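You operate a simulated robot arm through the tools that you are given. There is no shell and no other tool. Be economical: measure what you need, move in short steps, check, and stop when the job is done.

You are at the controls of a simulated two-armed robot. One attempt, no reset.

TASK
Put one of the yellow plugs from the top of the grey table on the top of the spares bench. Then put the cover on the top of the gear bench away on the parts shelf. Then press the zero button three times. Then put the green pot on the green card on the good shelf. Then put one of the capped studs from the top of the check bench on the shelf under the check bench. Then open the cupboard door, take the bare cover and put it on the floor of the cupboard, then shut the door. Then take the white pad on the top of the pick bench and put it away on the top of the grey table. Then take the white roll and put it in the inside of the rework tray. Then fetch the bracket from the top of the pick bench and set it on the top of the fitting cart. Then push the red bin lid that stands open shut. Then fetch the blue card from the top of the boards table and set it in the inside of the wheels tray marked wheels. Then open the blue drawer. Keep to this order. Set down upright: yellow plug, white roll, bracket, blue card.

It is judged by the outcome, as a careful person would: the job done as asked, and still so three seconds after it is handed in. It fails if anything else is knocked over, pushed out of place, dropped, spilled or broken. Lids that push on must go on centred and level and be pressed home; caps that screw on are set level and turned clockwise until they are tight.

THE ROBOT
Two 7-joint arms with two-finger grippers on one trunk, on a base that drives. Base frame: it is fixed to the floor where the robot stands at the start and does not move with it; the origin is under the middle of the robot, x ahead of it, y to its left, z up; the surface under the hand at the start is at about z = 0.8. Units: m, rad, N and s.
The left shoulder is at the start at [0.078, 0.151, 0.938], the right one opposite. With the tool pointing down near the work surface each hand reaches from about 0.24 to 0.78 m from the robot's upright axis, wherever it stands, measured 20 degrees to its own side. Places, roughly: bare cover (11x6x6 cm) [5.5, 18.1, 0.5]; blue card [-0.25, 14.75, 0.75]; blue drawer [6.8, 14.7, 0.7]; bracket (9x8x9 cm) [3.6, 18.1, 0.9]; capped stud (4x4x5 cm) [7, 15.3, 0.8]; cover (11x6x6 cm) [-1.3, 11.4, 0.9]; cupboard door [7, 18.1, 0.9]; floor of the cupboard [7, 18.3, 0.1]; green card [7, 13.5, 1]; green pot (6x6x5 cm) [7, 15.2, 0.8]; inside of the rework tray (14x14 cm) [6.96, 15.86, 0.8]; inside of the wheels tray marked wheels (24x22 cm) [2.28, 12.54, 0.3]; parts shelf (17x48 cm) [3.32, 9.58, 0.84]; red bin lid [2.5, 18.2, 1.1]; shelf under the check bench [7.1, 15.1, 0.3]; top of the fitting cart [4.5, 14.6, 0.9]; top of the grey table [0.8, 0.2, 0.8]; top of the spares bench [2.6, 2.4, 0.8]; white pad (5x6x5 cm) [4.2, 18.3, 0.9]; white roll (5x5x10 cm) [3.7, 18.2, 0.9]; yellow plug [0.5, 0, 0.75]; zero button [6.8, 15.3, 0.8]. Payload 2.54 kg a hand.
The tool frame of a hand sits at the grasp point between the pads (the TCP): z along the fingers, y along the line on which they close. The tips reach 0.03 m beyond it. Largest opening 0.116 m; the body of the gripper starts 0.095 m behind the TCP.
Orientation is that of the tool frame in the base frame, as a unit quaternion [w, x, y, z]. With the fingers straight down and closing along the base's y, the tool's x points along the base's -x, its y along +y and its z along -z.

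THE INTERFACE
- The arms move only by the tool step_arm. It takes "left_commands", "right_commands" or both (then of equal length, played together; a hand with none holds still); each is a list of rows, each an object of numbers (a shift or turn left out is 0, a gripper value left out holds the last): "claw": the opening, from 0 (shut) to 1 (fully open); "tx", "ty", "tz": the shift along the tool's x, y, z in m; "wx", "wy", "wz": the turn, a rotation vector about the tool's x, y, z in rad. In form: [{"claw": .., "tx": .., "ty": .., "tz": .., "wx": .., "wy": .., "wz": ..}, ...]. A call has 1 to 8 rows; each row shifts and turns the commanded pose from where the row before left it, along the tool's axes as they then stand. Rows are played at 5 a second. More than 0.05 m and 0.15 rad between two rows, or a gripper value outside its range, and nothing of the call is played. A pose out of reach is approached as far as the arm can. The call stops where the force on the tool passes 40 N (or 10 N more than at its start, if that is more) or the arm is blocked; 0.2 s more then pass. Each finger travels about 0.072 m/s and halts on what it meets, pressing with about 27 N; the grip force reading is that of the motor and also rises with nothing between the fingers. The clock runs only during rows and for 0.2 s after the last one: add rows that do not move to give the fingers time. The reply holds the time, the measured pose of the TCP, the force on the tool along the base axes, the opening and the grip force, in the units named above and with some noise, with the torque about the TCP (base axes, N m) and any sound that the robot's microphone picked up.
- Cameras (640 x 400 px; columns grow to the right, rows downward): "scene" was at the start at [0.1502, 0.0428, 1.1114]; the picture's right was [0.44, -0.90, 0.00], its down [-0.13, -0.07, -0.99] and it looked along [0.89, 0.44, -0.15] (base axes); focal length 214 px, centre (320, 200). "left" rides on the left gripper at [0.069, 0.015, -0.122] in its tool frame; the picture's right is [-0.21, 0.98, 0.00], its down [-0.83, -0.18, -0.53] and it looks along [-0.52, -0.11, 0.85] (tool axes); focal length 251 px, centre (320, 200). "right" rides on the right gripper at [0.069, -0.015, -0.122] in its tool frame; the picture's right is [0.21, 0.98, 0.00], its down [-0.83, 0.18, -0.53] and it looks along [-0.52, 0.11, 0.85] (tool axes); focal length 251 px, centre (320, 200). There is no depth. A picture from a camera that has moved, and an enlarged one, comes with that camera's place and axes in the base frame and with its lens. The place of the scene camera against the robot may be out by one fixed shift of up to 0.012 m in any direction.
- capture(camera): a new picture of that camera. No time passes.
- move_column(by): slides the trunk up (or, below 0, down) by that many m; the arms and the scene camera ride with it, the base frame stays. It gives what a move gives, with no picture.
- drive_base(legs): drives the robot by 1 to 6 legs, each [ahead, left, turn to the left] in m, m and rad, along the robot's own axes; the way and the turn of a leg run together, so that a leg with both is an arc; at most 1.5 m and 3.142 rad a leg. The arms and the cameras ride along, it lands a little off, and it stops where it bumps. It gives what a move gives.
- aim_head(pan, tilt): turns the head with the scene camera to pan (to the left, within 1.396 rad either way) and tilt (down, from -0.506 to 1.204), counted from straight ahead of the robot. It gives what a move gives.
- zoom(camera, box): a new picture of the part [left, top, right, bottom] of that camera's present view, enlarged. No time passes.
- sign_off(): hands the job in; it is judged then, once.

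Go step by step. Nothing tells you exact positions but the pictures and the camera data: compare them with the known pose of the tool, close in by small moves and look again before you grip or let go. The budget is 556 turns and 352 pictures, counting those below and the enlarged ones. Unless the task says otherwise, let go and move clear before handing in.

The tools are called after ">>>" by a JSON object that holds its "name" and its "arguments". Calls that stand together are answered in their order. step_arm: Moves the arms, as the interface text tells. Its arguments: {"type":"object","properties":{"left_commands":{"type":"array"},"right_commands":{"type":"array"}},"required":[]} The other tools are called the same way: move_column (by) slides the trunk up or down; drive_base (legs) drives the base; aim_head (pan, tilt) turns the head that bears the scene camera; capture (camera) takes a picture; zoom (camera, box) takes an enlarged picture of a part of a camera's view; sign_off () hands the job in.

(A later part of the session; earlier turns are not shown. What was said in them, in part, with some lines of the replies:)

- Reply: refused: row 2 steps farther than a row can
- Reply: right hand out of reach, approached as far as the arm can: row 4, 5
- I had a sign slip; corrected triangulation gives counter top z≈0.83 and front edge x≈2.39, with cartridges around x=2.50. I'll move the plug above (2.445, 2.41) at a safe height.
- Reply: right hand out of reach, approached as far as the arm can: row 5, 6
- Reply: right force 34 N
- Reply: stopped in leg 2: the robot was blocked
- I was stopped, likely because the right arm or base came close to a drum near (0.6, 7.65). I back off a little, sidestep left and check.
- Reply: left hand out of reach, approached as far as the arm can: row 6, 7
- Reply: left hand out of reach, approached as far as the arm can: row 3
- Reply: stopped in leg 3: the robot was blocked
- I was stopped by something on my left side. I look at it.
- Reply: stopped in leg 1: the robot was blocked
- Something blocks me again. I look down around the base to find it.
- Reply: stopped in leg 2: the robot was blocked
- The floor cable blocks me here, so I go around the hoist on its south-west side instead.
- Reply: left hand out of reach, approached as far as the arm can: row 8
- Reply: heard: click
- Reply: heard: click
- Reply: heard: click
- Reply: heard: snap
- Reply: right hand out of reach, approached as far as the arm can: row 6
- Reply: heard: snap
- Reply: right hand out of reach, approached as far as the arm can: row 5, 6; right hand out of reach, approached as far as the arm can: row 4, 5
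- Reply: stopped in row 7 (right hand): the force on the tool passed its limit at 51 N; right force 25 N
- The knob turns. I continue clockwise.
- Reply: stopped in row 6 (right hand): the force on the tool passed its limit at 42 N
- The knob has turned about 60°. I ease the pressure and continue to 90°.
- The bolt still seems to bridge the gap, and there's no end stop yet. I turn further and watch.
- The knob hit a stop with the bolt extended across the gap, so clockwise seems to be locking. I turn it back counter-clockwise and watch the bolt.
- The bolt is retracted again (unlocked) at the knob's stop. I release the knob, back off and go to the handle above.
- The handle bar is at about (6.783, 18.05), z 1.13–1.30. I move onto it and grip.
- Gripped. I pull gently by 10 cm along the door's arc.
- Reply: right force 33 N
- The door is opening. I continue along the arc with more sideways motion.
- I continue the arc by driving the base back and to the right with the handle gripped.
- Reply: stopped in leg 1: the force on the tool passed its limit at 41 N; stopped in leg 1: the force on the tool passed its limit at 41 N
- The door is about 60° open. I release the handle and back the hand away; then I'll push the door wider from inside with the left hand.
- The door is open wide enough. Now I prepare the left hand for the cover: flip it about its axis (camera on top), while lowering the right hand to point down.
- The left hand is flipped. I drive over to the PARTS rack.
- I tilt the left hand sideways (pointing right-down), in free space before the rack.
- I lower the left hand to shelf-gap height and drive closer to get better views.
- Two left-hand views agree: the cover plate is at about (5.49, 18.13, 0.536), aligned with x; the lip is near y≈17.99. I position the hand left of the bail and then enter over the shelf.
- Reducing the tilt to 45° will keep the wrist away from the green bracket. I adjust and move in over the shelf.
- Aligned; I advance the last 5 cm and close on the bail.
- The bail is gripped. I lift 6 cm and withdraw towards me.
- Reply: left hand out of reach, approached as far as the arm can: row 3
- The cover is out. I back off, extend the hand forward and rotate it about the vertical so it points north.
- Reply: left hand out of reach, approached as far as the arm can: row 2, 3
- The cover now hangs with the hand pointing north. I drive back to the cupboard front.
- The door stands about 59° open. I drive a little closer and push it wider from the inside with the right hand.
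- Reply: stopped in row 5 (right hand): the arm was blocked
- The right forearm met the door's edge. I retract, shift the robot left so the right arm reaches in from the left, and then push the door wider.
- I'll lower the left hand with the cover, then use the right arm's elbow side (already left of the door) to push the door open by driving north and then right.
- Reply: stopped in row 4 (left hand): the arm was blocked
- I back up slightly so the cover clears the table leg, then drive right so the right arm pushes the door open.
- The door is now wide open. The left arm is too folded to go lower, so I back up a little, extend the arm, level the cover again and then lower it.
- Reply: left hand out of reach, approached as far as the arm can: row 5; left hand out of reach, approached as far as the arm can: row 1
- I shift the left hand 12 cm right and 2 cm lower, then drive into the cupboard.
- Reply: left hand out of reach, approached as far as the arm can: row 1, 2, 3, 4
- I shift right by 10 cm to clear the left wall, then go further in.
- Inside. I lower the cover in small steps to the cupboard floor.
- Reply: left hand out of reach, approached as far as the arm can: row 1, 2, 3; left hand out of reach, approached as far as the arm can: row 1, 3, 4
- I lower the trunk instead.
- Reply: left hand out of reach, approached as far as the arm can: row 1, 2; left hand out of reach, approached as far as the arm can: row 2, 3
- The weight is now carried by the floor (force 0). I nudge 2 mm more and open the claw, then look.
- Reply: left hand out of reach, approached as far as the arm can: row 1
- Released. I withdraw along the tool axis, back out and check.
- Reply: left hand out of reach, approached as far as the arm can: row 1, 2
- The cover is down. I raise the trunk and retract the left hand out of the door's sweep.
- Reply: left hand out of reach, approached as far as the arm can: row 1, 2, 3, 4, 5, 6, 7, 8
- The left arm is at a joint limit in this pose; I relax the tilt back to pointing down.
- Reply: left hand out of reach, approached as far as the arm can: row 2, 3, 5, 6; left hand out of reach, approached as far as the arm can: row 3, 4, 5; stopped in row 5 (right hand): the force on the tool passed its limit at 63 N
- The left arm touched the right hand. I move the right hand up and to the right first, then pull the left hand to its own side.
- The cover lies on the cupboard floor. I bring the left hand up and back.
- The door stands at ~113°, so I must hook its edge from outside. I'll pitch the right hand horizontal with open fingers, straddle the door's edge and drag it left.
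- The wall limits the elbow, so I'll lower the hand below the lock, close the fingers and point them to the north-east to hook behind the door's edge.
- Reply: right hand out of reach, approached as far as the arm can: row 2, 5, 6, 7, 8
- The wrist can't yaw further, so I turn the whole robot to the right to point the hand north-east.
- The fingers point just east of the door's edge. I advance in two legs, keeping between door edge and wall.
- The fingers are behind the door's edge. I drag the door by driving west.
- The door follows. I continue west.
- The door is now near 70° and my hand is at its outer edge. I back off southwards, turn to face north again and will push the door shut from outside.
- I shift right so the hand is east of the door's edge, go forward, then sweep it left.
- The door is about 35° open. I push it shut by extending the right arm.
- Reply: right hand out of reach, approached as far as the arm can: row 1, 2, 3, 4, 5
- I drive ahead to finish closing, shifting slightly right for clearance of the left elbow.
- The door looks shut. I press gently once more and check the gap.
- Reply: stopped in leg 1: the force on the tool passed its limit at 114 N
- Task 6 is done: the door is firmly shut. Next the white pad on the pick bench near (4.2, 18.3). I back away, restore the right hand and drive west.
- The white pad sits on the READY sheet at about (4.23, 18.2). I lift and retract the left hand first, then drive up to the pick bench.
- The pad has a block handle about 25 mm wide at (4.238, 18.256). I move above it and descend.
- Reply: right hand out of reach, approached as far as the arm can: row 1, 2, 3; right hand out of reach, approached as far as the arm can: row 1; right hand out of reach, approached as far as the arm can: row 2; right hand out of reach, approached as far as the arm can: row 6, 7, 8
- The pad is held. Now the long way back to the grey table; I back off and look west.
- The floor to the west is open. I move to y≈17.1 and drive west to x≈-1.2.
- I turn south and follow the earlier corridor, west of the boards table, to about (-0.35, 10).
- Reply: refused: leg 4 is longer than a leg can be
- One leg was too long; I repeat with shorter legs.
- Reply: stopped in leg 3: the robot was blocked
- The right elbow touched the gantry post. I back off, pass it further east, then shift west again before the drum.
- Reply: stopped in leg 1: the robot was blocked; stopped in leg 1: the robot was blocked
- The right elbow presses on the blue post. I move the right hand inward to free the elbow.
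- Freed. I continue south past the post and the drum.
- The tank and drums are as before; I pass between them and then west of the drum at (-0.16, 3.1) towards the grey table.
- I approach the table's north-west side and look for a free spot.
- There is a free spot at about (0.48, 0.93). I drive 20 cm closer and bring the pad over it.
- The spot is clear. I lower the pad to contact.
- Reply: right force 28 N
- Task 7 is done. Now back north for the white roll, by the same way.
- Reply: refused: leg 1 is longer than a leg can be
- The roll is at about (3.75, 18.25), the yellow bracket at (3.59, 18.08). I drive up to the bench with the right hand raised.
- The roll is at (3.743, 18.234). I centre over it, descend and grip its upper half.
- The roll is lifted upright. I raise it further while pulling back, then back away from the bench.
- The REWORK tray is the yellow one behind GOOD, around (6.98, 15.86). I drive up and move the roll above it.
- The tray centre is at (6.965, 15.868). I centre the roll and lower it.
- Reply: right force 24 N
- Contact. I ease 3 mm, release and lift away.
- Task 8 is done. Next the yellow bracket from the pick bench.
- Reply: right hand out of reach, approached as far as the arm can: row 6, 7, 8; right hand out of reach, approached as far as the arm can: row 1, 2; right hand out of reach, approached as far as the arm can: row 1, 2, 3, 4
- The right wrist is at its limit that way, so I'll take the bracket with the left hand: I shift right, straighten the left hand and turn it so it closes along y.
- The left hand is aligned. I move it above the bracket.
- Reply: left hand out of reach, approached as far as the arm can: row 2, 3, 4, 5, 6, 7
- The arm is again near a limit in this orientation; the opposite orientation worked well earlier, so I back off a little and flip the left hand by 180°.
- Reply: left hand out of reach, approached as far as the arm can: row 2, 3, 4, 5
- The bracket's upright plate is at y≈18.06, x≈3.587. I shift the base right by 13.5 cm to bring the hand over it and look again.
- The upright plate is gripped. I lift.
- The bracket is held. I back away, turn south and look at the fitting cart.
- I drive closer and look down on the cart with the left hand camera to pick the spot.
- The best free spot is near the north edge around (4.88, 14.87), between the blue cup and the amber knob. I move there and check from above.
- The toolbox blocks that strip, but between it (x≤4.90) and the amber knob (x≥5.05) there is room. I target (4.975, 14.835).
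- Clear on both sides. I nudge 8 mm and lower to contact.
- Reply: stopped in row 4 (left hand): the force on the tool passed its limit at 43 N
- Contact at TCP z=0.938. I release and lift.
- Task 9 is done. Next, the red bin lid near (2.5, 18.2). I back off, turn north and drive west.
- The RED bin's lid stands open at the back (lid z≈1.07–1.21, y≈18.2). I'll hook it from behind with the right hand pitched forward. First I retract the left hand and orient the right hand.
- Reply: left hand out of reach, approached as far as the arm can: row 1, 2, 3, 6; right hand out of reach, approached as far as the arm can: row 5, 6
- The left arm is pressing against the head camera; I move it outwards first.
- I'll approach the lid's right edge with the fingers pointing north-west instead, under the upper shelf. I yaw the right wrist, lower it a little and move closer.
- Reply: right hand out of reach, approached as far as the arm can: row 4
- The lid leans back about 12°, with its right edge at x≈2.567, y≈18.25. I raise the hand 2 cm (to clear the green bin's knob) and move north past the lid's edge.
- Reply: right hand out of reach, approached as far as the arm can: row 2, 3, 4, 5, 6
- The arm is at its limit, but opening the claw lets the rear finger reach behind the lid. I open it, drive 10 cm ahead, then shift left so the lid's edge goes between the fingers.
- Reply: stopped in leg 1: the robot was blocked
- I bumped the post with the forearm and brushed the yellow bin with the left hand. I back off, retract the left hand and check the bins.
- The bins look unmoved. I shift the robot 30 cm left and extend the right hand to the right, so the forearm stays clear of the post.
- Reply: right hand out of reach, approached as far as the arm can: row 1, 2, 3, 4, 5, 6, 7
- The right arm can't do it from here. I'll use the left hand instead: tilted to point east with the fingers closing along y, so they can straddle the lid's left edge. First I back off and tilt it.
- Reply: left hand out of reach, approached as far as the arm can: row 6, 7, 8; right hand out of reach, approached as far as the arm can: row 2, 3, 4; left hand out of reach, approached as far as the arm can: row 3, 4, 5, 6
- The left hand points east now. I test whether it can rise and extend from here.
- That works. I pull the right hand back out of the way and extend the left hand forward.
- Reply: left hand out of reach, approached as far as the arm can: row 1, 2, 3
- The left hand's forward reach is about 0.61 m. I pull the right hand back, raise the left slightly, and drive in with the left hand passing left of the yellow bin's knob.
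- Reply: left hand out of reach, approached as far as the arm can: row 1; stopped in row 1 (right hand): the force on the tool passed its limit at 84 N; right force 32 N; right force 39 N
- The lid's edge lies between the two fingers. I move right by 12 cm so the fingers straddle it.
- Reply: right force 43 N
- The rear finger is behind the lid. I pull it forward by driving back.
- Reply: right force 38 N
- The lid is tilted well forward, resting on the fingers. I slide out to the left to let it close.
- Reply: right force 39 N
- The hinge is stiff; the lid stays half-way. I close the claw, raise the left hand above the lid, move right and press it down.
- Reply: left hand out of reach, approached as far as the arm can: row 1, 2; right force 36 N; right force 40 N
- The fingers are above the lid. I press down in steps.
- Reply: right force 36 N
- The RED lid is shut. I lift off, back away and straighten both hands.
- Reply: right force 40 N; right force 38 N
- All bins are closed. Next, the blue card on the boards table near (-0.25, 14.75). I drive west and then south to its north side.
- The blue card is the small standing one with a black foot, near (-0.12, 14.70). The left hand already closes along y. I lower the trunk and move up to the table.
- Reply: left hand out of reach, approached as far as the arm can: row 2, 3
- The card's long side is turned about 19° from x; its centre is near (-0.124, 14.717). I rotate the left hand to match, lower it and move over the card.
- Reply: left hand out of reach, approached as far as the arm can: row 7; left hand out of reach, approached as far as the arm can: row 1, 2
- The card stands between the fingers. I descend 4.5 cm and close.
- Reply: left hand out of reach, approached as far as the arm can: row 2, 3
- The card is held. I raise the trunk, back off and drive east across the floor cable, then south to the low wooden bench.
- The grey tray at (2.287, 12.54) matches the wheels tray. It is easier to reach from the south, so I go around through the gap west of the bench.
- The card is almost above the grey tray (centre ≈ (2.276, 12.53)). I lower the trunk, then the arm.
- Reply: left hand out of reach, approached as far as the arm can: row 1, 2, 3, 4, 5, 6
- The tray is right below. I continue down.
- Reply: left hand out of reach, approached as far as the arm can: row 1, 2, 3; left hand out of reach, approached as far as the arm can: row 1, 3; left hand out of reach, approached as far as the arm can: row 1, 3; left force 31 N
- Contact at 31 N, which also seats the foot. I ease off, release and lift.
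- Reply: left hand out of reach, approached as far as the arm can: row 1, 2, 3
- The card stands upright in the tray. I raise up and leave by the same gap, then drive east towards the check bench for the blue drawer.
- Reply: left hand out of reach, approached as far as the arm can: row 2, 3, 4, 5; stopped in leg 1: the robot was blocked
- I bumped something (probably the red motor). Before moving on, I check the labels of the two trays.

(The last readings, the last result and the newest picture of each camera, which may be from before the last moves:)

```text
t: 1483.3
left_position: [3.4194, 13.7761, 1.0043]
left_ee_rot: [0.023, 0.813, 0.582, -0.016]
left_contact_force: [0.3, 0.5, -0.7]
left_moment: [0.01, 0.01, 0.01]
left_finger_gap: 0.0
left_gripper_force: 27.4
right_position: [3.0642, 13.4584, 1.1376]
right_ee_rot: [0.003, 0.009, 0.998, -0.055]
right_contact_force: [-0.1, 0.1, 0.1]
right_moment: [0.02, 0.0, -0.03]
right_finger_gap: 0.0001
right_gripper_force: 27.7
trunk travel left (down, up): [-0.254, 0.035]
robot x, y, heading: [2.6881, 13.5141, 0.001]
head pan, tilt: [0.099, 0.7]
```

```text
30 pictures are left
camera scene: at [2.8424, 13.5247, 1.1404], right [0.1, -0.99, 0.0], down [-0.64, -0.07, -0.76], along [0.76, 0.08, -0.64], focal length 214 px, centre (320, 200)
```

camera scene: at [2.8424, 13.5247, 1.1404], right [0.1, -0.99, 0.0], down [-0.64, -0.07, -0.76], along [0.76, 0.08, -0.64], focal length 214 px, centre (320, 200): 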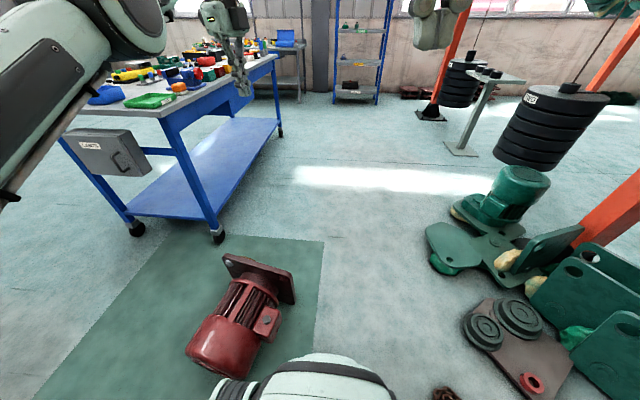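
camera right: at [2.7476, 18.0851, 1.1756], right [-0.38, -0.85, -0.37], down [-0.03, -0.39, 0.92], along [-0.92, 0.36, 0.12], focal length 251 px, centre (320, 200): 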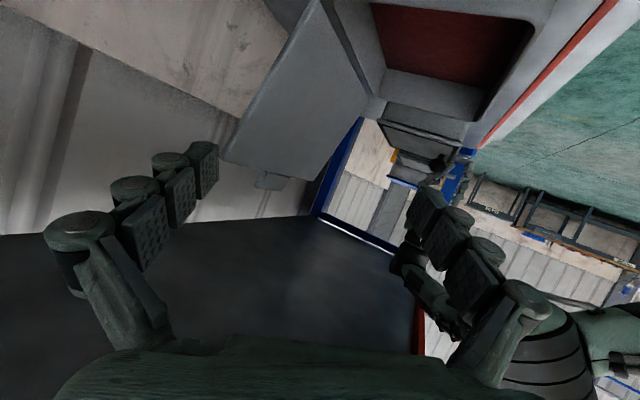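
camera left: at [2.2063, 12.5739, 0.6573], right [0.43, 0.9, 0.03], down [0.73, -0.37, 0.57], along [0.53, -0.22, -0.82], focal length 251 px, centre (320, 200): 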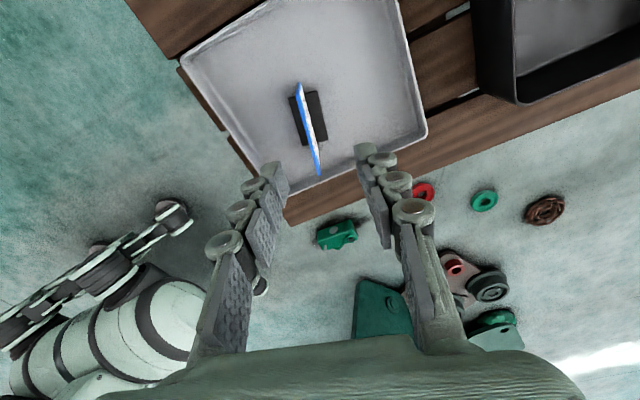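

The black tray's label begins with "P", so the grey one is the wheels tray. I shift right a bit and pass the motor.

>>> {"name": "drive_base", "arguments": {"legs": [[0, -0.1, 0], [1.3, 0, 0], [1.3, 0, 0], [0.6, 0.2, 0]]}}

>>> {"name": "aim_head", "arguments": {"pan": 0.3, "tilt": 0.35}}

>>> {"name": "capture", "arguments": {"camera": "scene"}}

```text
t: 1500.5
left_position: [6.6373, 14.0237, 1.0051]
left_ee_rot: [0.023, 0.801, 0.598, -0.015]
left_contact_force: [0.1, 1.1, -0.5]
left_moment: [-0.03, 0.02, 0.01]
left_finger_gap: 0.0
left_gripper_force: 27.5
right_position: [6.293, 13.6907, 1.1375]
right_ee_rot: [0.004, -0.011, 0.998, -0.055]
right_contact_force: [-0.2, 0.6, -0.7]
right_moment: [0.0, 0.02, 0.03]
right_finger_gap: 0.0
right_gripper_force: 27.0
trunk travel left (down, up): [-0.254, 0.035]
robot x, y, heading: [5.9181, 13.7317, 0.045]
head pan, tilt: [0.099, 0.7]
```

```text
t: 1501.3
left_position: [6.6362, 14.0233, 1.0037]
left_ee_rot: [0.022, 0.802, 0.597, -0.016]
left_contact_force: [-0.4, -0.6, 0.4]
left_moment: [0.0, -0.01, 0.0]
left_finger_gap: 0.0
left_gripper_force: 26.9
right_position: [6.293, 13.691, 1.1372]
right_ee_rot: [0.005, -0.011, 0.998, -0.054]
right_contact_force: [0.1, 0.3, -0.5]
right_moment: [0.05, 0.01, -0.02]
right_finger_gap: 0.0
right_gripper_force: 26.6
trunk travel left (down, up): [-0.254, 0.035]
robot x, y, heading: [5.9151, 13.7298, 0.038]
head pan, tilt: [0.3, 0.351]
```

```text
29 pictures are left
camera scene: at [6.0732, 13.7677, 1.1717], right [0.34, -0.94, 0.0], down [-0.32, -0.12, -0.94], along [0.88, 0.32, -0.34], focal length 214 px, centre (320, 200)
```

scene: 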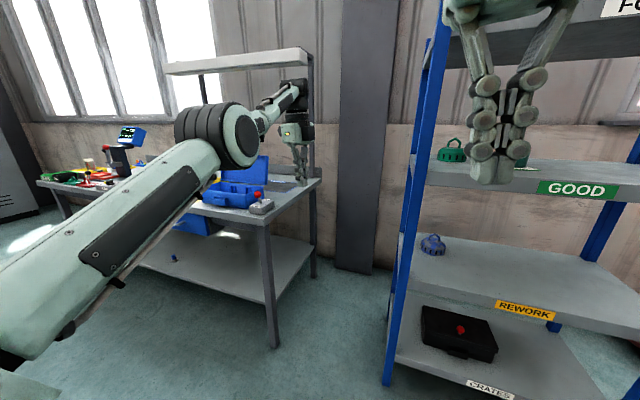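

The way is clear. I back off, go north to face the blue drawer at y≈14.73, and pitch the right hand forward.

>>> {"name": "drive_base", "arguments": {"legs": [[-0.2, 0, -0.04], [0, 1.17, 0]]}}

>>> {"name": "step_arm", "arguments": {"right_commands": [{"claw": 0.6, "tx": -0.045}, {"tx": -0.045}, {"tx": -0.045}, {"wy": -0.143, "tz": -0.01}, {"wy": -0.143}, {"wy": -0.143}, {"wy": -0.143}, {"wy": -0.143}]}}

>>> {"name": "step_arm", "arguments": {"right_commands": [{"wy": -0.143}, {"wy": -0.143}, {"wy": -0.143}, {"wy": -0.143}, {"wz": 0.145}, {"wz": 0.145}, {"wz": 0.145}, {"wz": 0.145}]}}

>>> {"name": "step_arm", "arguments": {"right_commands": [{"wz": 0.145}, {"wz": 0.145}, {"wz": 0.145}, {"wz": 0.145}, {"wz": 0.145}, {"wz": 0.145}, {"wz": 0.12}, {}]}}

```text
t: 1514.1
left_position: [6.4523, 15.1746, 1.0026]
left_ee_rot: [0.023, 0.814, 0.58, -0.016]
left_contact_force: [-0.5, -0.2, 1.1]
left_moment: [0.01, -0.02, 0.0]
left_finger_gap: 0.0
left_gripper_force: 26.5
right_position: [6.0959, 14.858, 1.1381]
right_ee_rot: [0.003, 0.011, 0.998, -0.054]
right_contact_force: [0.2, -0.6, -0.2]
right_moment: [0.0, 0.01, 0.01]
right_finger_gap: 0.0
right_gripper_force: 26.8
trunk travel left (down, up): [-0.254, 0.035]
robot x, y, heading: [5.7229, 14.9166, -0.005]
head pan, tilt: [0.3, 0.351]
```

```text
t: 1515.9
left_position: [6.453, 15.1735, 1.0035]
left_ee_rot: [0.022, 0.814, 0.58, -0.015]
left_contact_force: [-0.4, -0.8, -0.3]
left_moment: [0.02, 0.03, 0.0]
left_finger_gap: 0.0002
left_gripper_force: 26.4
right_position: [6.23, 14.856, 1.1492]
right_ee_rot: [0.353, -0.008, 0.934, -0.054]
right_contact_force: [-0.4, 0.6, -0.5]
right_moment: [-0.02, 0.0, -0.04]
right_finger_gap: 0.0695
right_gripper_force: 0.1
trunk travel left (down, up): [-0.254, 0.035]
robot x, y, heading: [5.7207, 14.9123, -0.002]
head pan, tilt: [0.3, 0.351]
```

```text
t: 1517.7
left_position: [6.4542, 15.1751, 1.0041]
left_ee_rot: [0.022, 0.814, 0.58, -0.016]
left_contact_force: [-0.4, 0.0, -0.4]
left_moment: [-0.01, -0.01, -0.02]
left_finger_gap: 0.0003
left_gripper_force: 27.1
right_position: [6.2312, 14.8551, 1.1491]
right_ee_rot: [0.591, 0.206, 0.77, 0.125]
right_contact_force: [-0.2, -0.2, 0.6]
right_moment: [0.04, 0.01, 0.02]
right_finger_gap: 0.0697
right_gripper_force: 0.0
trunk travel left (down, up): [-0.254, 0.035]
robot x, y, heading: [5.7228, 14.9102, -0.005]
head pan, tilt: [0.3, 0.351]
```

```text
t: 1519.5
left_position: [6.4527, 15.1753, 1.0047]
left_ee_rot: [0.022, 0.814, 0.58, -0.016]
left_contact_force: [-0.4, 0.2, -0.5]
left_moment: [-0.01, 0.0, 0.0]
left_finger_gap: 0.0
left_gripper_force: 26.3
right_position: [6.2299, 14.8559, 1.1486]
right_ee_rot: [0.461, 0.547, 0.579, 0.391]
right_contact_force: [-0.9, -0.1, -0.3]
right_moment: [0.02, 0.0, 0.03]
right_finger_gap: 0.0696
right_gripper_force: 0.0
trunk travel left (down, up): [-0.254, 0.035]
robot x, y, heading: [5.7206, 14.9156, -0.002]
head pan, tilt: [0.3, 0.351]
```

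The right hand now points forward with vertical closing. I lower the trunk and locate the drawer handle.

>>> {"name": "move_column", "arguments": {"by": -0.25}}

>>> {"name": "aim_head", "arguments": {"pan": -0.2, "tilt": 0.2}}

>>> {"name": "capture", "arguments": {"camera": "scene"}}

>>> {"name": "capture", "arguments": {"camera": "right"}}

```text
t: 1522.1
left_position: [6.4524, 15.1736, 0.7551]
left_ee_rot: [0.023, 0.814, 0.58, -0.016]
left_contact_force: [-0.1, 1.1, 0.8]
left_moment: [-0.02, 0.0, 0.03]
left_finger_gap: 0.0
left_gripper_force: 26.9
right_position: [6.2289, 14.8553, 0.8989]
right_ee_rot: [0.461, 0.548, 0.58, 0.39]
right_contact_force: [0.6, 0.2, 0.4]
right_moment: [0.0, -0.05, 0.01]
right_finger_gap: 0.0694
right_gripper_force: 0.0
trunk travel left (down, up): [-0.004, 0.285]
robot x, y, heading: [5.7246, 14.9152, -0.007]
head pan, tilt: [0.3, 0.351]
```

```text
t: 1523.0
left_position: [6.4532, 15.1752, 0.754]
left_ee_rot: [0.023, 0.814, 0.58, -0.016]
left_contact_force: [-0.3, -0.8, -0.2]
left_moment: [0.0, 0.01, 0.0]
left_finger_gap: 0.0
left_gripper_force: 26.4
right_position: [6.2311, 14.8554, 0.8988]
right_ee_rot: [0.46, 0.547, 0.58, 0.39]
right_contact_force: [-0.6, 0.8, 1.0]
right_moment: [0.03, 0.0, 0.0]
right_finger_gap: 0.0696
right_gripper_force: 0.0
trunk travel left (down, up): [-0.004, 0.285]
robot x, y, heading: [5.7232, 14.9138, 0.005]
head pan, tilt: [-0.201, 0.201]
```

```text
28 pictures are left
camera scene: at [5.8812, 14.8976, 0.9357], right [-0.2, -0.98, 0.0], down [-0.2, 0.04, -0.98], along [0.96, -0.2, -0.2], focal length 214 px, centre (320, 200)
```

scene: 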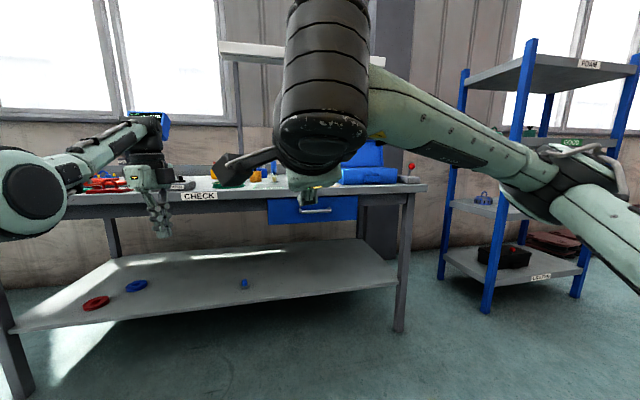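

```text
27 pictures are left
camera right: at [6.1112, 14.9292, 0.9095], right [0.27, 0.31, 0.91], down [-0.48, -0.78, 0.41], along [0.83, -0.55, -0.06], focal length 251 px, centre (320, 200)
```

right: 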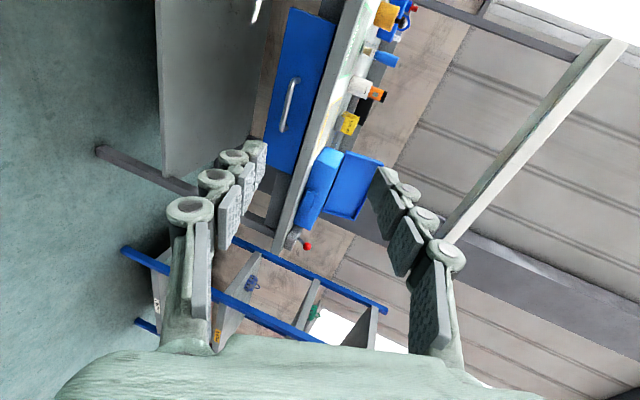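

The handle triangulates to about (6.75, 14.737, 0.70). I lower the hand to that height, then drive towards it.

>>> {"name": "step_arm", "arguments": {"right_commands": [{"claw": 0.42, "ty": -0.043, "tz": 0.012, "tx": 0.005}, {"ty": -0.043, "tz": 0.012, "tx": 0.005}, {"ty": -0.043, "tz": 0.012, "tx": 0.005}, {"ty": -0.043, "tz": 0.012, "tx": 0.005}, {"ty": -0.014, "tz": 0.004, "tx": 0.002}, {}]}}

>>> {"name": "drive_base", "arguments": {"legs": [[0, -0.12, 0], [0.36, 0, 0]]}}

>>> {"name": "capture", "arguments": {"camera": "right"}}

>>> {"name": "capture", "arguments": {"camera": "scene"}}

```text
t: 1524.4
left_position: [6.4533, 15.1746, 0.7533]
left_ee_rot: [0.022, 0.814, 0.58, -0.017]
left_contact_force: [-0.2, -0.3, -0.9]
left_moment: [-0.01, 0.02, 0.01]
left_finger_gap: 0.0
left_gripper_force: 26.8
right_position: [6.2303, 14.8542, 0.7054]
right_ee_rot: [0.462, 0.546, 0.58, 0.39]
right_contact_force: [-0.2, -0.6, 0.5]
right_moment: [0.01, 0.02, 0.0]
right_finger_gap: 0.0487
right_gripper_force: 0.0
trunk travel left (down, up): [-0.004, 0.285]
robot x, y, heading: [5.7222, 14.9153, -0.005]
head pan, tilt: [-0.201, 0.201]
```

```text
t: 1527.6
left_position: [6.6991, 15.0553, 0.7548]
left_ee_rot: [0.013, 0.816, 0.578, -0.028]
left_contact_force: [0.6, -0.8, 0.4]
left_moment: [-0.03, 0.02, 0.0]
left_finger_gap: 0.0
left_gripper_force: 27.0
right_position: [6.4829, 14.7356, 0.7049]
right_ee_rot: [0.461, 0.547, 0.581, 0.389]
right_contact_force: [-0.6, 0.1, 0.3]
right_moment: [-0.01, 0.02, -0.02]
right_finger_gap: 0.0489
right_gripper_force: 0.0
trunk travel left (down, up): [-0.004, 0.285]
robot x, y, heading: [5.9742, 14.8007, -0.003]
head pan, tilt: [-0.201, 0.201]
stopped in leg 2: the force on the tool passed its limit at 124 N (the readings are from after the stop); the commanded pose is now the measured one
```

```text
26 pictures are left
camera right: at [6.363, 14.8093, 0.7155], right [0.28, 0.31, 0.91], down [-0.48, -0.77, 0.41], along [0.83, -0.55, -0.06], focal length 251 px, centre (320, 200)
```

right: 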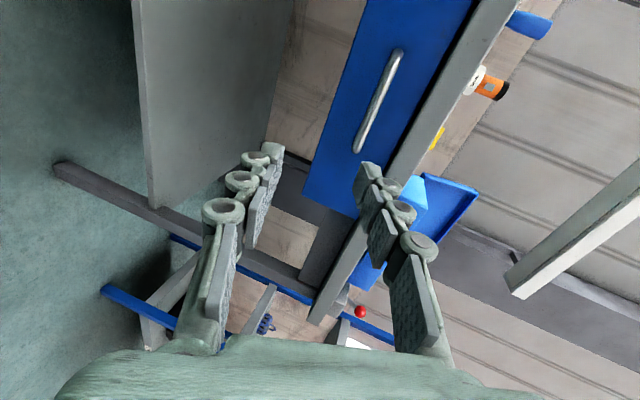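

```text
25 pictures are left
camera scene: at [6.1332, 14.7795, 0.9358], right [-0.2, -0.98, 0.0], down [-0.2, 0.04, -0.98], along [0.96, -0.2, -0.2], focal length 214 px, centre (320, 200)
```

scene: 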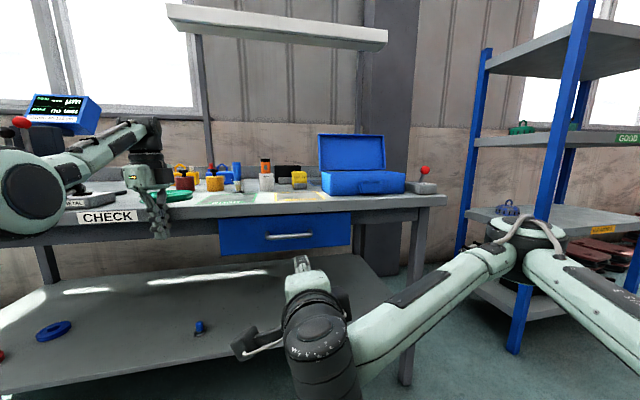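

The left hand bumped the bench edge; I back off, raise the left hand, and refine the handle position to (6.71, 14.752, 0.711).

>>> {"name": "drive_base", "arguments": {"legs": [[-0.12, 0, 0]]}}

>>> {"name": "step_arm", "arguments": {"left_commands": [{"tz": -0.045}, {"tz": -0.045}, {"tz": -0.045}, {"tz": -0.045}, {"tz": -0.045}, {"tz": -0.045}, {"tz": -0.045}, {}]}}

>>> {"name": "drive_base", "arguments": {"legs": [[0.26, 0.014, 0]]}}

>>> {"name": "capture", "arguments": {"camera": "right"}}

```text
t: 1528.9
left_position: [6.5798, 15.0515, 0.7549]
left_ee_rot: [0.014, 0.817, 0.576, -0.028]
left_contact_force: [0.1, -0.1, -1.1]
left_moment: [0.03, 0.0, 0.04]
left_finger_gap: 0.0004
left_gripper_force: 26.8
right_position: [6.3619, 14.734, 0.7047]
right_ee_rot: [0.463, 0.549, 0.578, 0.387]
right_contact_force: [0.2, -0.2, 0.4]
right_moment: [-0.03, -0.03, 0.0]
right_finger_gap: 0.0486
right_gripper_force: 0.0
trunk travel left (down, up): [-0.004, 0.285]
robot x, y, heading: [5.8576, 14.7971, -0.01]
head pan, tilt: [-0.201, 0.201]
```

```text
t: 1530.7
left_position: [6.5645, 15.0528, 0.7957]
left_ee_rot: [0.015, 0.816, 0.577, -0.028]
left_contact_force: [-0.3, -0.6, -0.7]
left_moment: [0.0, 0.02, 0.01]
left_finger_gap: 0.0
left_gripper_force: 26.7
left hand out of reach, approached as far as the arm can: row 1, 2, 3, 4, 5, 6, 7
right_position: [6.3623, 14.7334, 0.7044]
right_ee_rot: [0.462, 0.549, 0.578, 0.387]
right_contact_force: [0.5, 0.2, 0.6]
right_moment: [-0.03, -0.01, 0.02]
right_finger_gap: 0.0487
right_gripper_force: 0.0
trunk travel left (down, up): [-0.004, 0.285]
robot x, y, heading: [5.8555, 14.7972, -0.007]
head pan, tilt: [-0.201, 0.201]
```

```text
t: 1532.0
left_position: [6.7, 15.0565, 0.7965]
left_ee_rot: [0.004, 0.817, 0.575, -0.044]
left_contact_force: [-2.6, -0.2, 1.5]
left_moment: [-0.06, -0.04, 0.01]
left_finger_gap: 0.0
left_gripper_force: 27.6
right_position: [6.5071, 14.7386, 0.7059]
right_ee_rot: [0.463, 0.549, 0.578, 0.387]
right_contact_force: [0.6, 0.4, -0.1]
right_moment: [-0.01, 0.0, 0.0]
right_finger_gap: 0.0486
right_gripper_force: 0.0
trunk travel left (down, up): [-0.004, 0.285]
robot x, y, heading: [5.9983, 14.8007, -0.008]
head pan, tilt: [-0.201, 0.201]
stopped in leg 1: the force on the tool passed its limit at 104 N (the readings are from after the stop); the commanded pose is now the measured one
```

```text
24 pictures are left
camera right: at [6.3876, 14.8134, 0.7153], right [0.28, 0.31, 0.91], down [-0.49, -0.77, 0.41], along [0.83, -0.56, -0.06], focal length 251 px, centre (320, 200)
```

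right: 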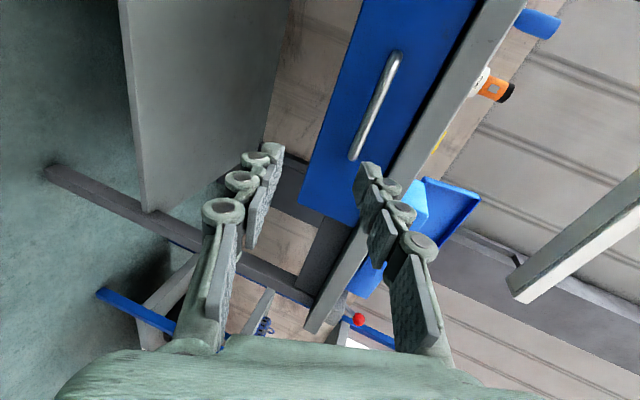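

I back off again and this time retract the left hand properly before approaching.

>>> {"name": "drive_base", "arguments": {"legs": [[-0.15, 0, 0]]}}

>>> {"name": "step_arm", "arguments": {"left_commands": [{"tx": -0.015, "ty": -0.0424}, {"tx": -0.015, "ty": -0.0424}, {"tx": -0.015, "ty": -0.0424}, {"tx": -0.015, "ty": -0.0424}, {"tx": -0.015, "ty": -0.0424}, {"tz": -0.045}, {"tz": -0.045}, {"tz": -0.045}]}}

>>> {"name": "aim_head", "arguments": {"pan": 0.1, "tilt": 0.3}}

>>> {"name": "capture", "arguments": {"camera": "scene"}}

```text
t: 1533.4
left_position: [6.5492, 15.0572, 0.7942]
left_ee_rot: [0.004, 0.817, 0.575, -0.043]
left_contact_force: [-0.1, 0.2, 0.2]
left_moment: [0.0, 0.01, 0.0]
left_finger_gap: 0.0
left_gripper_force: 26.9
right_position: [6.3541, 14.7393, 0.7029]
right_ee_rot: [0.464, 0.55, 0.576, 0.387]
right_contact_force: [0.4, -0.9, -0.8]
right_moment: [0.03, 0.03, 0.0]
right_finger_gap: 0.0488
right_gripper_force: 0.0
trunk travel left (down, up): [-0.004, 0.285]
robot x, y, heading: [5.8448, 14.807, -0.013]
head pan, tilt: [-0.201, 0.201]
```

```text
t: 1535.2
left_position: [6.5481, 15.0578, 0.7949]
left_ee_rot: [0.003, 0.818, 0.574, -0.044]
left_contact_force: [-0.5, 0.0, -0.3]
left_moment: [0.0, 0.01, 0.0]
left_finger_gap: 0.0001
left_gripper_force: 26.3
left hand out of reach, approached as far as the arm can: row 1, 2, 3, 4, 5, 6, 7, 8
right_position: [6.3535, 14.7389, 0.7051]
right_ee_rot: [0.463, 0.55, 0.578, 0.386]
right_contact_force: [0.1, -0.8, 0.3]
right_moment: [0.02, 0.03, 0.0]
right_finger_gap: 0.0487
right_gripper_force: 0.1
trunk travel left (down, up): [-0.004, 0.285]
robot x, y, heading: [5.8474, 14.8098, -0.012]
head pan, tilt: [-0.201, 0.201]
```

```text
t: 1536.0
left_position: [6.5482, 15.058, 0.7953]
left_ee_rot: [0.003, 0.817, 0.575, -0.043]
left_contact_force: [0.4, 0.4, -0.9]
left_moment: [0.0, -0.04, -0.03]
left_finger_gap: 0.0
left_gripper_force: 27.0
right_position: [6.3525, 14.7393, 0.7039]
right_ee_rot: [0.464, 0.55, 0.577, 0.386]
right_contact_force: [-0.2, 0.2, -0.9]
right_moment: [-0.03, 0.02, 0.0]
right_finger_gap: 0.0491
right_gripper_force: 0.0
trunk travel left (down, up): [-0.004, 0.285]
robot x, y, heading: [5.8491, 14.8081, -0.014]
head pan, tilt: [0.099, 0.3]
```

```text
23 pictures are left
camera scene: at [6.0067, 14.8146, 0.9265], right [0.09, -1.0, 0.0], down [-0.29, -0.03, -0.96], along [0.95, 0.08, -0.3], focal length 214 px, centre (320, 200)
```

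scene: 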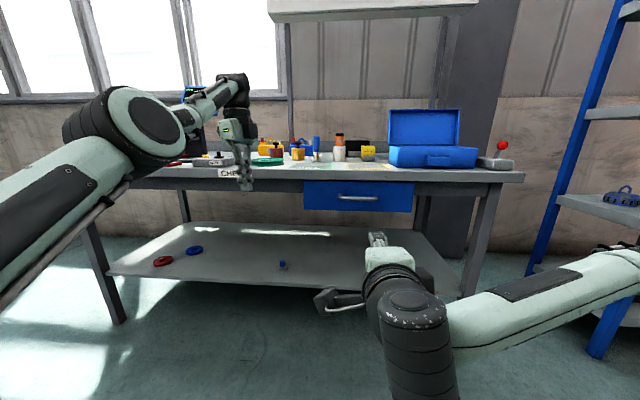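

The left arm is at a wrist limit; I unwind its rotation first, then raise it.

>>> {"name": "step_arm", "arguments": {"left_commands": [{"wz": -0.149}, {"wz": -0.149}, {"wz": -0.149}, {"wz": -0.149}, {"wz": -0.149}, {"wz": -0.149}, {"wz": -0.149}, {"wz": -0.149}]}}

>>> {"name": "step_arm", "arguments": {"left_commands": [{"tz": -0.045}, {"tz": -0.045}, {"tz": -0.045}, {"tz": -0.045}, {"tx": 0.045}, {"tx": 0.045}, {"tx": 0.045}, {"tx": 0.045}]}}

```text
t: 1537.8
left_position: [6.5525, 15.0614, 0.8031]
left_ee_rot: [-0.003, 0.424, 0.905, -0.038]
left_contact_force: [-0.3, 0.1, 0.8]
left_moment: [0.0, -0.04, -0.01]
left_finger_gap: 0.0
left_gripper_force: 27.1
left hand out of reach, approached as far as the arm can: row 1, 2
right_position: [6.3539, 14.7398, 0.7049]
right_ee_rot: [0.463, 0.551, 0.577, 0.386]
right_contact_force: [0.1, -0.1, -0.3]
right_moment: [-0.04, 0.03, -0.03]
right_finger_gap: 0.0486
right_gripper_force: 0.0
trunk travel left (down, up): [-0.004, 0.285]
robot x, y, heading: [5.8481, 14.8082, -0.008]
head pan, tilt: [0.099, 0.3]
```

```text
t: 1539.6
left_position: [6.3803, 15.2153, 0.8905]
left_ee_rot: [-0.004, 0.426, 0.904, -0.038]
left_contact_force: [-0.4, -0.8, 1.3]
left_moment: [0.03, 0.01, -0.02]
left_finger_gap: 0.0
left_gripper_force: 27.1
left hand out of reach, approached as far as the arm can: row 1, 2, 3, 4
right_position: [6.3522, 14.7387, 0.7042]
right_ee_rot: [0.463, 0.55, 0.578, 0.387]
right_contact_force: [-0.8, -0.8, -0.4]
right_moment: [-0.04, 0.01, 0.0]
right_finger_gap: 0.0487
right_gripper_force: 0.0
trunk travel left (down, up): [-0.004, 0.285]
robot x, y, heading: [5.8493, 14.8072, -0.011]
head pan, tilt: [0.099, 0.3]
```

>>> {"name": "step_arm", "arguments": {"left_commands": [{"tz": -0.045}, {"tz": -0.045}, {"tz": -0.045}, {"tx": 0.045}, {"tx": 0.045}, {}]}}

>>> {"name": "drive_base", "arguments": {"legs": [[0.24, 0.01, 0.01]]}}

>>> {"name": "capture", "arguments": {"camera": "right"}}

```text
t: 1541.0
left_position: [6.3239, 15.2874, 0.9628]
left_ee_rot: [-0.003, 0.425, 0.904, -0.038]
left_contact_force: [-0.2, 0.9, -0.1]
left_moment: [-0.04, 0.0, -0.03]
left_finger_gap: 0.0
left_gripper_force: 26.6
left hand out of reach, approached as far as the arm can: row 2, 3
right_position: [6.3534, 14.7402, 0.7041]
right_ee_rot: [0.463, 0.551, 0.578, 0.385]
right_contact_force: [0.4, 1.0, 0.2]
right_moment: [0.02, 0.01, 0.03]
right_finger_gap: 0.0487
right_gripper_force: 0.0
trunk travel left (down, up): [-0.004, 0.285]
robot x, y, heading: [5.8453, 14.808, -0.012]
head pan, tilt: [0.099, 0.3]
```

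```text
t: 1542.8
left_position: [6.5549, 15.3014, 0.9621]
left_ee_rot: [-0.004, 0.419, 0.907, -0.038]
left_contact_force: [-0.2, -0.1, -0.9]
left_moment: [0.03, 0.0, 0.03]
left_finger_gap: 0.0002
left_gripper_force: 27.2
right_position: [6.5927, 14.7552, 0.7049]
right_ee_rot: [0.46, 0.546, 0.582, 0.39]
right_contact_force: [-0.4, 0.4, 0.2]
right_moment: [0.03, 0.04, 0.01]
right_finger_gap: 0.0487
right_gripper_force: 0.1
trunk travel left (down, up): [-0.004, 0.285]
robot x, y, heading: [6.0852, 14.815, -0.005]
head pan, tilt: [0.099, 0.3]
```

```text
22 pictures are left
camera right: at [6.4729, 14.8291, 0.7151], right [0.27, 0.31, 0.91], down [-0.48, -0.78, 0.41], along [0.83, -0.55, -0.06], focal length 251 px, centre (320, 200)
```

right: 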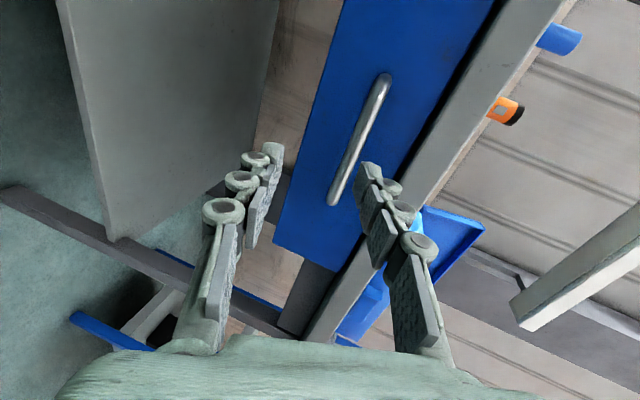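

The handle is at (6.70, 14.756, 0.71). I advance onto it and close.

>>> {"name": "step_arm", "arguments": {"right_commands": [{"ty": 0.0115, "tz": 0.0297}, {"ty": 0.0115, "tz": 0.0297}, {"ty": 0.0115, "tz": 0.0297}, {}]}}

>>> {"name": "capture", "arguments": {"camera": "right"}}

```text
t: 1543.8
left_position: [6.5553, 15.3036, 0.9621]
left_ee_rot: [-0.003, 0.418, 0.908, -0.038]
left_contact_force: [0.4, -0.5, 0.1]
left_moment: [-0.02, 0.01, 0.0]
left_finger_gap: 0.0
left_gripper_force: 27.2
right_position: [6.6878, 14.7531, 0.7132]
right_ee_rot: [0.46, 0.546, 0.582, 0.389]
right_contact_force: [0.0, -0.4, 0.3]
right_moment: [-0.01, 0.01, 0.01]
right_finger_gap: 0.0488
right_gripper_force: 0.1
trunk travel left (down, up): [-0.004, 0.285]
robot x, y, heading: [6.0853, 14.8166, 0.003]
head pan, tilt: [0.099, 0.3]
```

```text
21 pictures are left
camera right: at [6.5682, 14.8271, 0.7241], right [0.27, 0.31, 0.91], down [-0.48, -0.78, 0.41], along [0.83, -0.55, -0.06], focal length 251 px, centre (320, 200)
```

right: 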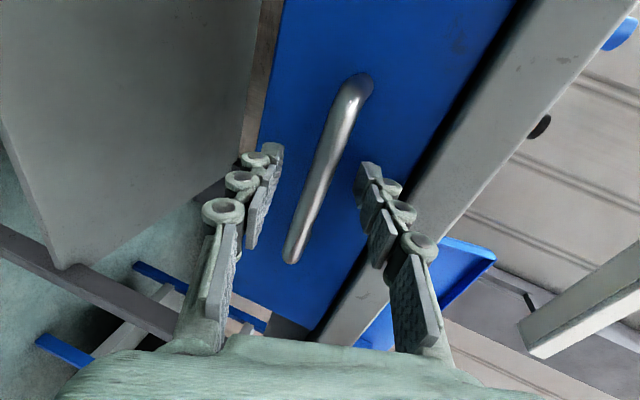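

>>> {"name": "step_arm", "arguments": {"right_commands": [{"ty": 0.0025, "tz": 0.0125}, {}, {"claw": 0.05}, {}, {}, {}, {}]}}

```text
t: 1545.4
left_position: [6.5575, 15.3017, 0.9616]
left_ee_rot: [-0.003, 0.419, 0.907, -0.038]
left_contact_force: [0.7, 0.2, -0.5]
left_moment: [-0.02, 0.01, 0.0]
left_finger_gap: 0.0
left_gripper_force: 26.9
right_position: [6.6993, 14.7542, 0.7078]
right_ee_rot: [0.457, 0.547, 0.585, 0.386]
right_contact_force: [-15.5, -2.6, -26.5]
right_moment: [0.74, -0.19, -0.48]
right_finger_gap: 0.0141
right_gripper_force: 38.3
trunk travel left (down, up): [-0.004, 0.285]
robot x, y, heading: [6.0831, 14.8161, 0.0]
head pan, tilt: [0.099, 0.3]
```

The handle is gripped. I pull the drawer open by driving back.

>>> {"name": "drive_base", "arguments": {"legs": [[-0.15, 0, 0]]}}

>>> {"name": "capture", "arguments": {"camera": "scene"}}

```text
t: 1546.8
left_position: [6.4076, 15.3017, 0.9602]
left_ee_rot: [-0.004, 0.418, 0.908, -0.038]
left_contact_force: [-0.3, 0.2, -0.7]
left_moment: [0.01, -0.01, 0.02]
left_finger_gap: 0.0003
left_gripper_force: 27.0
right_position: [6.5527, 14.7544, 0.7091]
right_ee_rot: [0.456, 0.548, 0.585, 0.386]
right_contact_force: [-0.3, 0.3, -28.3]
right_moment: [0.71, -0.15, -0.27]
right_finger_gap: 0.0142
right_gripper_force: 38.9
trunk travel left (down, up): [-0.004, 0.285]
robot x, y, heading: [5.9383, 14.8117, 0.002]
head pan, tilt: [0.099, 0.3]
```

```text
20 pictures are left
camera scene: at [6.097, 14.825, 0.926], right [0.1, -0.99, 0.0], down [-0.3, -0.03, -0.95], along [0.95, 0.1, -0.3], focal length 214 px, centre (320, 200)
```

scene: 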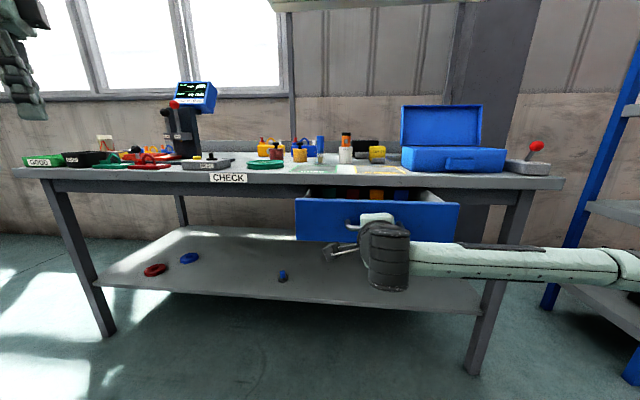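

The drawer is sliding open. I pull further until it stops.

>>> {"name": "drive_base", "arguments": {"legs": [[-0.15, 0, 0]]}}

>>> {"name": "capture", "arguments": {"camera": "scene"}}

```text
t: 1548.2
left_position: [6.2569, 15.3018, 0.962]
left_ee_rot: [-0.005, 0.418, 0.908, -0.038]
left_contact_force: [0.3, 0.7, 0.0]
left_moment: [0.0, 0.02, -0.03]
left_finger_gap: 0.0
left_gripper_force: 26.8
right_position: [6.4037, 14.7542, 0.7097]
right_ee_rot: [0.457, 0.547, 0.586, 0.386]
right_contact_force: [0.3, -9.0, -13.7]
right_moment: [0.64, -0.08, -0.55]
right_finger_gap: 0.0141
right_gripper_force: 38.5
trunk travel left (down, up): [-0.004, 0.285]
robot x, y, heading: [5.7862, 14.8162, 0.007]
head pan, tilt: [0.099, 0.3]
```

```text
19 pictures are left
camera scene: at [5.948, 14.8245, 0.9262], right [0.1, -0.99, 0.0], down [-0.3, -0.03, -0.95], along [0.95, 0.1, -0.3], focal length 214 px, centre (320, 200)
```

scene: 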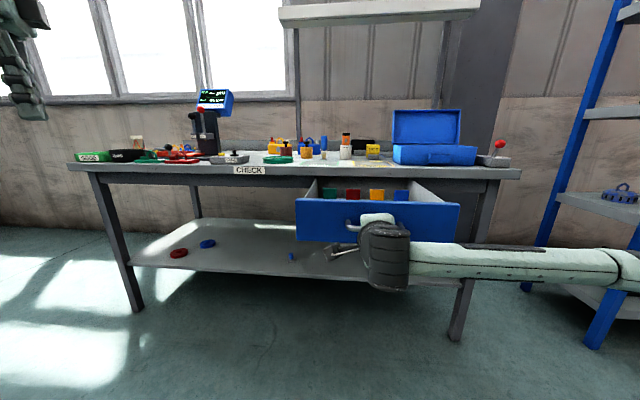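

>>> {"name": "drive_base", "arguments": {"legs": [[-0.07, 0, 0]]}}

```text
t: 1549.4
left_position: [6.184, 15.3008, 0.9622]
left_ee_rot: [-0.002, 0.417, 0.908, -0.038]
left_contact_force: [0.4, -0.1, 0.0]
left_moment: [0.03, -0.02, -0.01]
left_finger_gap: 0.0
left_gripper_force: 26.9
right_position: [6.3295, 14.7534, 0.7081]
right_ee_rot: [0.456, 0.546, 0.587, 0.386]
right_contact_force: [0.1, -0.2, -0.5]
right_moment: [0.04, 0.01, 0.02]
right_finger_gap: 0.0058
right_gripper_force: 0.0
trunk travel left (down, up): [-0.004, 0.285]
robot x, y, heading: [5.7131, 14.8134, 0.002]
head pan, tilt: [0.099, 0.3]
stopped in leg 1: the robot was blocked; the commanded pose is now the measured one
```

The drawer reached its stop and the fingers slipped off. I back away and check.

>>> {"name": "drive_base", "arguments": {"legs": [[-0.35, 0, 0]]}}

>>> {"name": "capture", "arguments": {"camera": "scene"}}

```text
t: 1550.1
left_position: [6.1853, 15.3016, 0.9625]
left_ee_rot: [-0.003, 0.417, 0.908, -0.039]
left_contact_force: [-0.1, -0.5, 0.2]
left_moment: [0.01, 0.01, 0.02]
left_finger_gap: 0.0001
left_gripper_force: 26.7
right_position: [6.331, 14.7543, 0.7077]
right_ee_rot: [0.456, 0.546, 0.588, 0.385]
right_contact_force: [0.1, -0.3, -0.5]
right_moment: [0.03, 0.02, -0.03]
right_finger_gap: 0.0058
right_gripper_force: 0.1
trunk travel left (down, up): [-0.004, 0.285]
robot x, y, heading: [5.7139, 14.8119, 0.002]
head pan, tilt: [0.099, 0.3]
stopped in leg 1: the robot was blocked; the commanded pose is now the measured one
```

```text
18 pictures are left
camera scene: at [5.8753, 14.824, 0.9265], right [0.1, -0.99, 0.0], down [-0.29, -0.03, -0.96], along [0.95, 0.1, -0.3], focal length 214 px, centre (320, 200)
```

scene: 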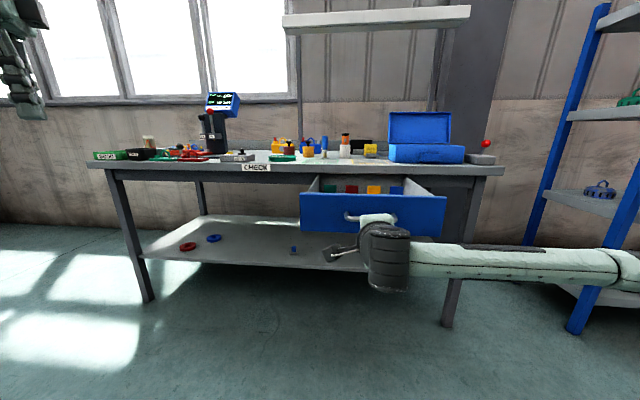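

The robot's rear is against the fitting cart, so I stop pushing there. I sidestep north, raise the trunk and check the cart and the drawer.

>>> {"name": "drive_base", "arguments": {"legs": [[0.02, 0, 0], [0, 0.9, 0]]}}

>>> {"name": "move_column", "arguments": {"by": 0.25}}

>>> {"name": "drive_base", "arguments": {"legs": [[0, 0, -2.2]]}}

>>> {"name": "aim_head", "arguments": {"pan": 0.1, "tilt": 0.4}}

>>> {"name": "capture", "arguments": {"camera": "scene"}}

```text
t: 1559.4
left_position: [6.2151, 16.185, 0.9615]
left_ee_rot: [-0.003, 0.424, 0.905, -0.038]
left_contact_force: [-1.0, 0.1, 1.3]
left_moment: [0.0, -0.02, 0.0]
left_finger_gap: 0.0
left_gripper_force: 27.3
right_position: [6.3527, 15.6371, 0.708]
right_ee_rot: [0.459, 0.55, 0.583, 0.383]
right_contact_force: [0.0, -0.1, 1.3]
right_moment: [0.02, 0.0, 0.0]
right_finger_gap: 0.0058
right_gripper_force: 0.0
trunk travel left (down, up): [-0.004, 0.285]
robot x, y, heading: [5.736, 15.7011, -0.01]
head pan, tilt: [0.099, 0.3]
```

```text
t: 1562.0
left_position: [6.2148, 16.186, 1.2134]
left_ee_rot: [-0.004, 0.423, 0.905, -0.039]
left_contact_force: [0.5, -0.8, 0.7]
left_moment: [0.03, 0.0, 0.04]
left_finger_gap: 0.0002
left_gripper_force: 26.9
right_position: [6.3517, 15.6363, 0.9574]
right_ee_rot: [0.459, 0.549, 0.584, 0.383]
right_contact_force: [0.2, -0.2, 0.8]
right_moment: [-0.01, -0.01, 0.0]
right_finger_gap: 0.0058
right_gripper_force: 0.1
trunk travel left (down, up): [-0.254, 0.035]
robot x, y, heading: [5.737, 15.7031, -0.011]
head pan, tilt: [0.099, 0.3]
```

```text
t: 1567.6
left_position: [5.8791, 15.0399, 1.2132]
left_ee_rot: [-0.034, 0.998, 0.058, -0.015]
left_contact_force: [0.8, 0.6, -0.2]
left_moment: [0.02, 0.02, 0.01]
left_finger_gap: 0.0
left_gripper_force: 26.7
right_position: [5.3461, 15.2284, 0.9581]
right_ee_rot: [0.555, 0.774, -0.208, -0.223]
right_contact_force: [0.0, 0.0, -0.2]
right_moment: [0.01, 0.02, 0.0]
right_finger_gap: 0.0059
right_gripper_force: 0.1
trunk travel left (down, up): [-0.254, 0.035]
robot x, y, heading: [5.739, 15.7022, -2.165]
head pan, tilt: [0.099, 0.3]
```

```text
t: 1568.3
left_position: [5.8801, 15.0411, 1.2124]
left_ee_rot: [-0.036, 0.998, 0.057, -0.015]
left_contact_force: [-0.4, 1.4, 0.4]
left_moment: [0.02, -0.03, -0.02]
left_finger_gap: 0.0
left_gripper_force: 26.8
right_position: [5.3455, 15.2292, 0.9575]
right_ee_rot: [0.555, 0.774, -0.207, -0.222]
right_contact_force: [0.5, -0.9, -0.2]
right_moment: [0.0, 0.03, 0.0]
right_finger_gap: 0.0056
right_gripper_force: 0.1
trunk travel left (down, up): [-0.254, 0.035]
robot x, y, heading: [5.7418, 15.7038, -2.162]
head pan, tilt: [0.099, 0.4]
```

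```text
17 pictures are left
camera scene: at [5.656, 15.5671, 1.1672], right [-0.88, 0.47, 0.0], down [0.18, 0.34, -0.92], along [-0.44, -0.81, -0.39], focal length 214 px, centre (320, 200)
```

scene: 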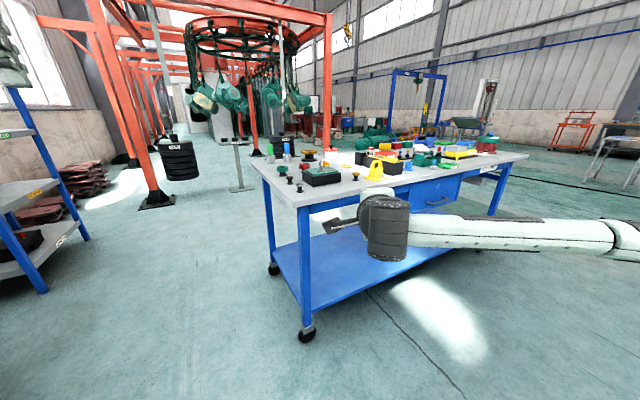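

The cart and the bracket stand in place. I turn back for a last look at the drawer.

>>> {"name": "drive_base", "arguments": {"legs": [[0, 0, 2.0]]}}

>>> {"name": "aim_head", "arguments": {"pan": -0.3, "tilt": 0.3}}

>>> {"name": "capture", "arguments": {"camera": "scene"}}

```text
t: 1573.6
left_position: [6.2931, 16.0944, 1.2115]
left_ee_rot: [-0.006, 0.502, 0.864, -0.037]
left_contact_force: [-0.2, 0.3, 0.1]
left_moment: [-0.02, 0.01, -0.01]
left_finger_gap: 0.0
left_gripper_force: 27.1
right_position: [6.3315, 15.5292, 0.9588]
right_ee_rot: [0.492, 0.599, 0.532, 0.341]
right_contact_force: [-0.2, -0.1, -0.8]
right_moment: [0.03, -0.02, 0.03]
right_finger_gap: 0.0057
right_gripper_force: 0.0
trunk travel left (down, up): [-0.254, 0.035]
robot x, y, heading: [5.7387, 15.7019, -0.188]
head pan, tilt: [0.099, 0.4]
```

```text
t: 1574.4
left_position: [6.293, 16.0949, 1.2119]
left_ee_rot: [-0.007, 0.503, 0.864, -0.038]
left_contact_force: [-0.4, 0.0, 0.6]
left_moment: [0.0, 0.0, 0.0]
left_finger_gap: 0.0
left_gripper_force: 26.7
right_position: [6.3301, 15.5302, 0.9586]
right_ee_rot: [0.491, 0.599, 0.532, 0.341]
right_contact_force: [-0.2, -0.1, 0.7]
right_moment: [0.0, 0.01, -0.02]
right_finger_gap: 0.0057
right_gripper_force: 0.1
trunk travel left (down, up): [-0.254, 0.035]
robot x, y, heading: [5.7407, 15.7005, -0.189]
head pan, tilt: [-0.3, 0.3]
```

```text
16 pictures are left
camera scene: at [5.887, 15.6486, 1.1764], right [-0.47, -0.88, 0.0], down [-0.26, 0.14, -0.96], along [0.84, -0.45, -0.3], focal length 214 px, centre (320, 200)
```

scene: 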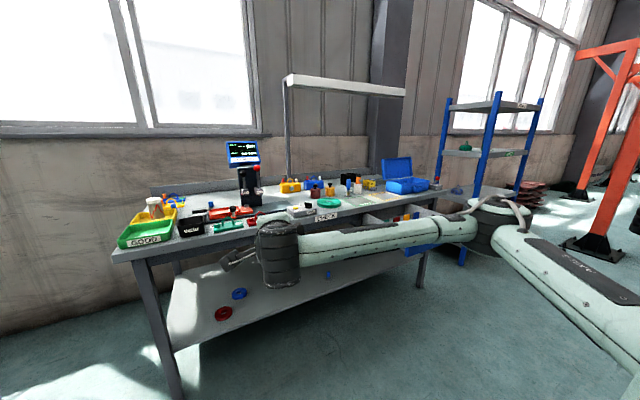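

The drawer is open, the roll still stands in the REWORK tray, the stud is on the lower shelf, and both hands are clear. I hand the job in.

>>> {"name": "sign_off", "arguments": {}}

```text
The job is handed in.
```

I carried out all twelve steps in the order given and handed the job in. I checked each one by camera right after doing it.

These contacts along the way could affect the result:
- **Fitting cart:** the back of the robot bumped it while I was pulling the drawer open. The cart and the bracket looked in place afterwards.
- **Check bench:** the left hand hit its front edge twice, at over 100 N. Nothing on the bench appeared to shift.
- **Yellow bin:** the left hand brushed it while I was working on the red lid. It looked unmoved.
- **Floor items:** the robot was stopped by contact several times while driving, against a blue gantry post, probably a drum and the red motor, and around the cables and the board stand. The post, drum and motor looked undisturbed; I did not check the cables or the stand.
- **Wheels tray:** I never read its label. I chose the grey tray because it was where you said, and the other tray's label starts with "P".
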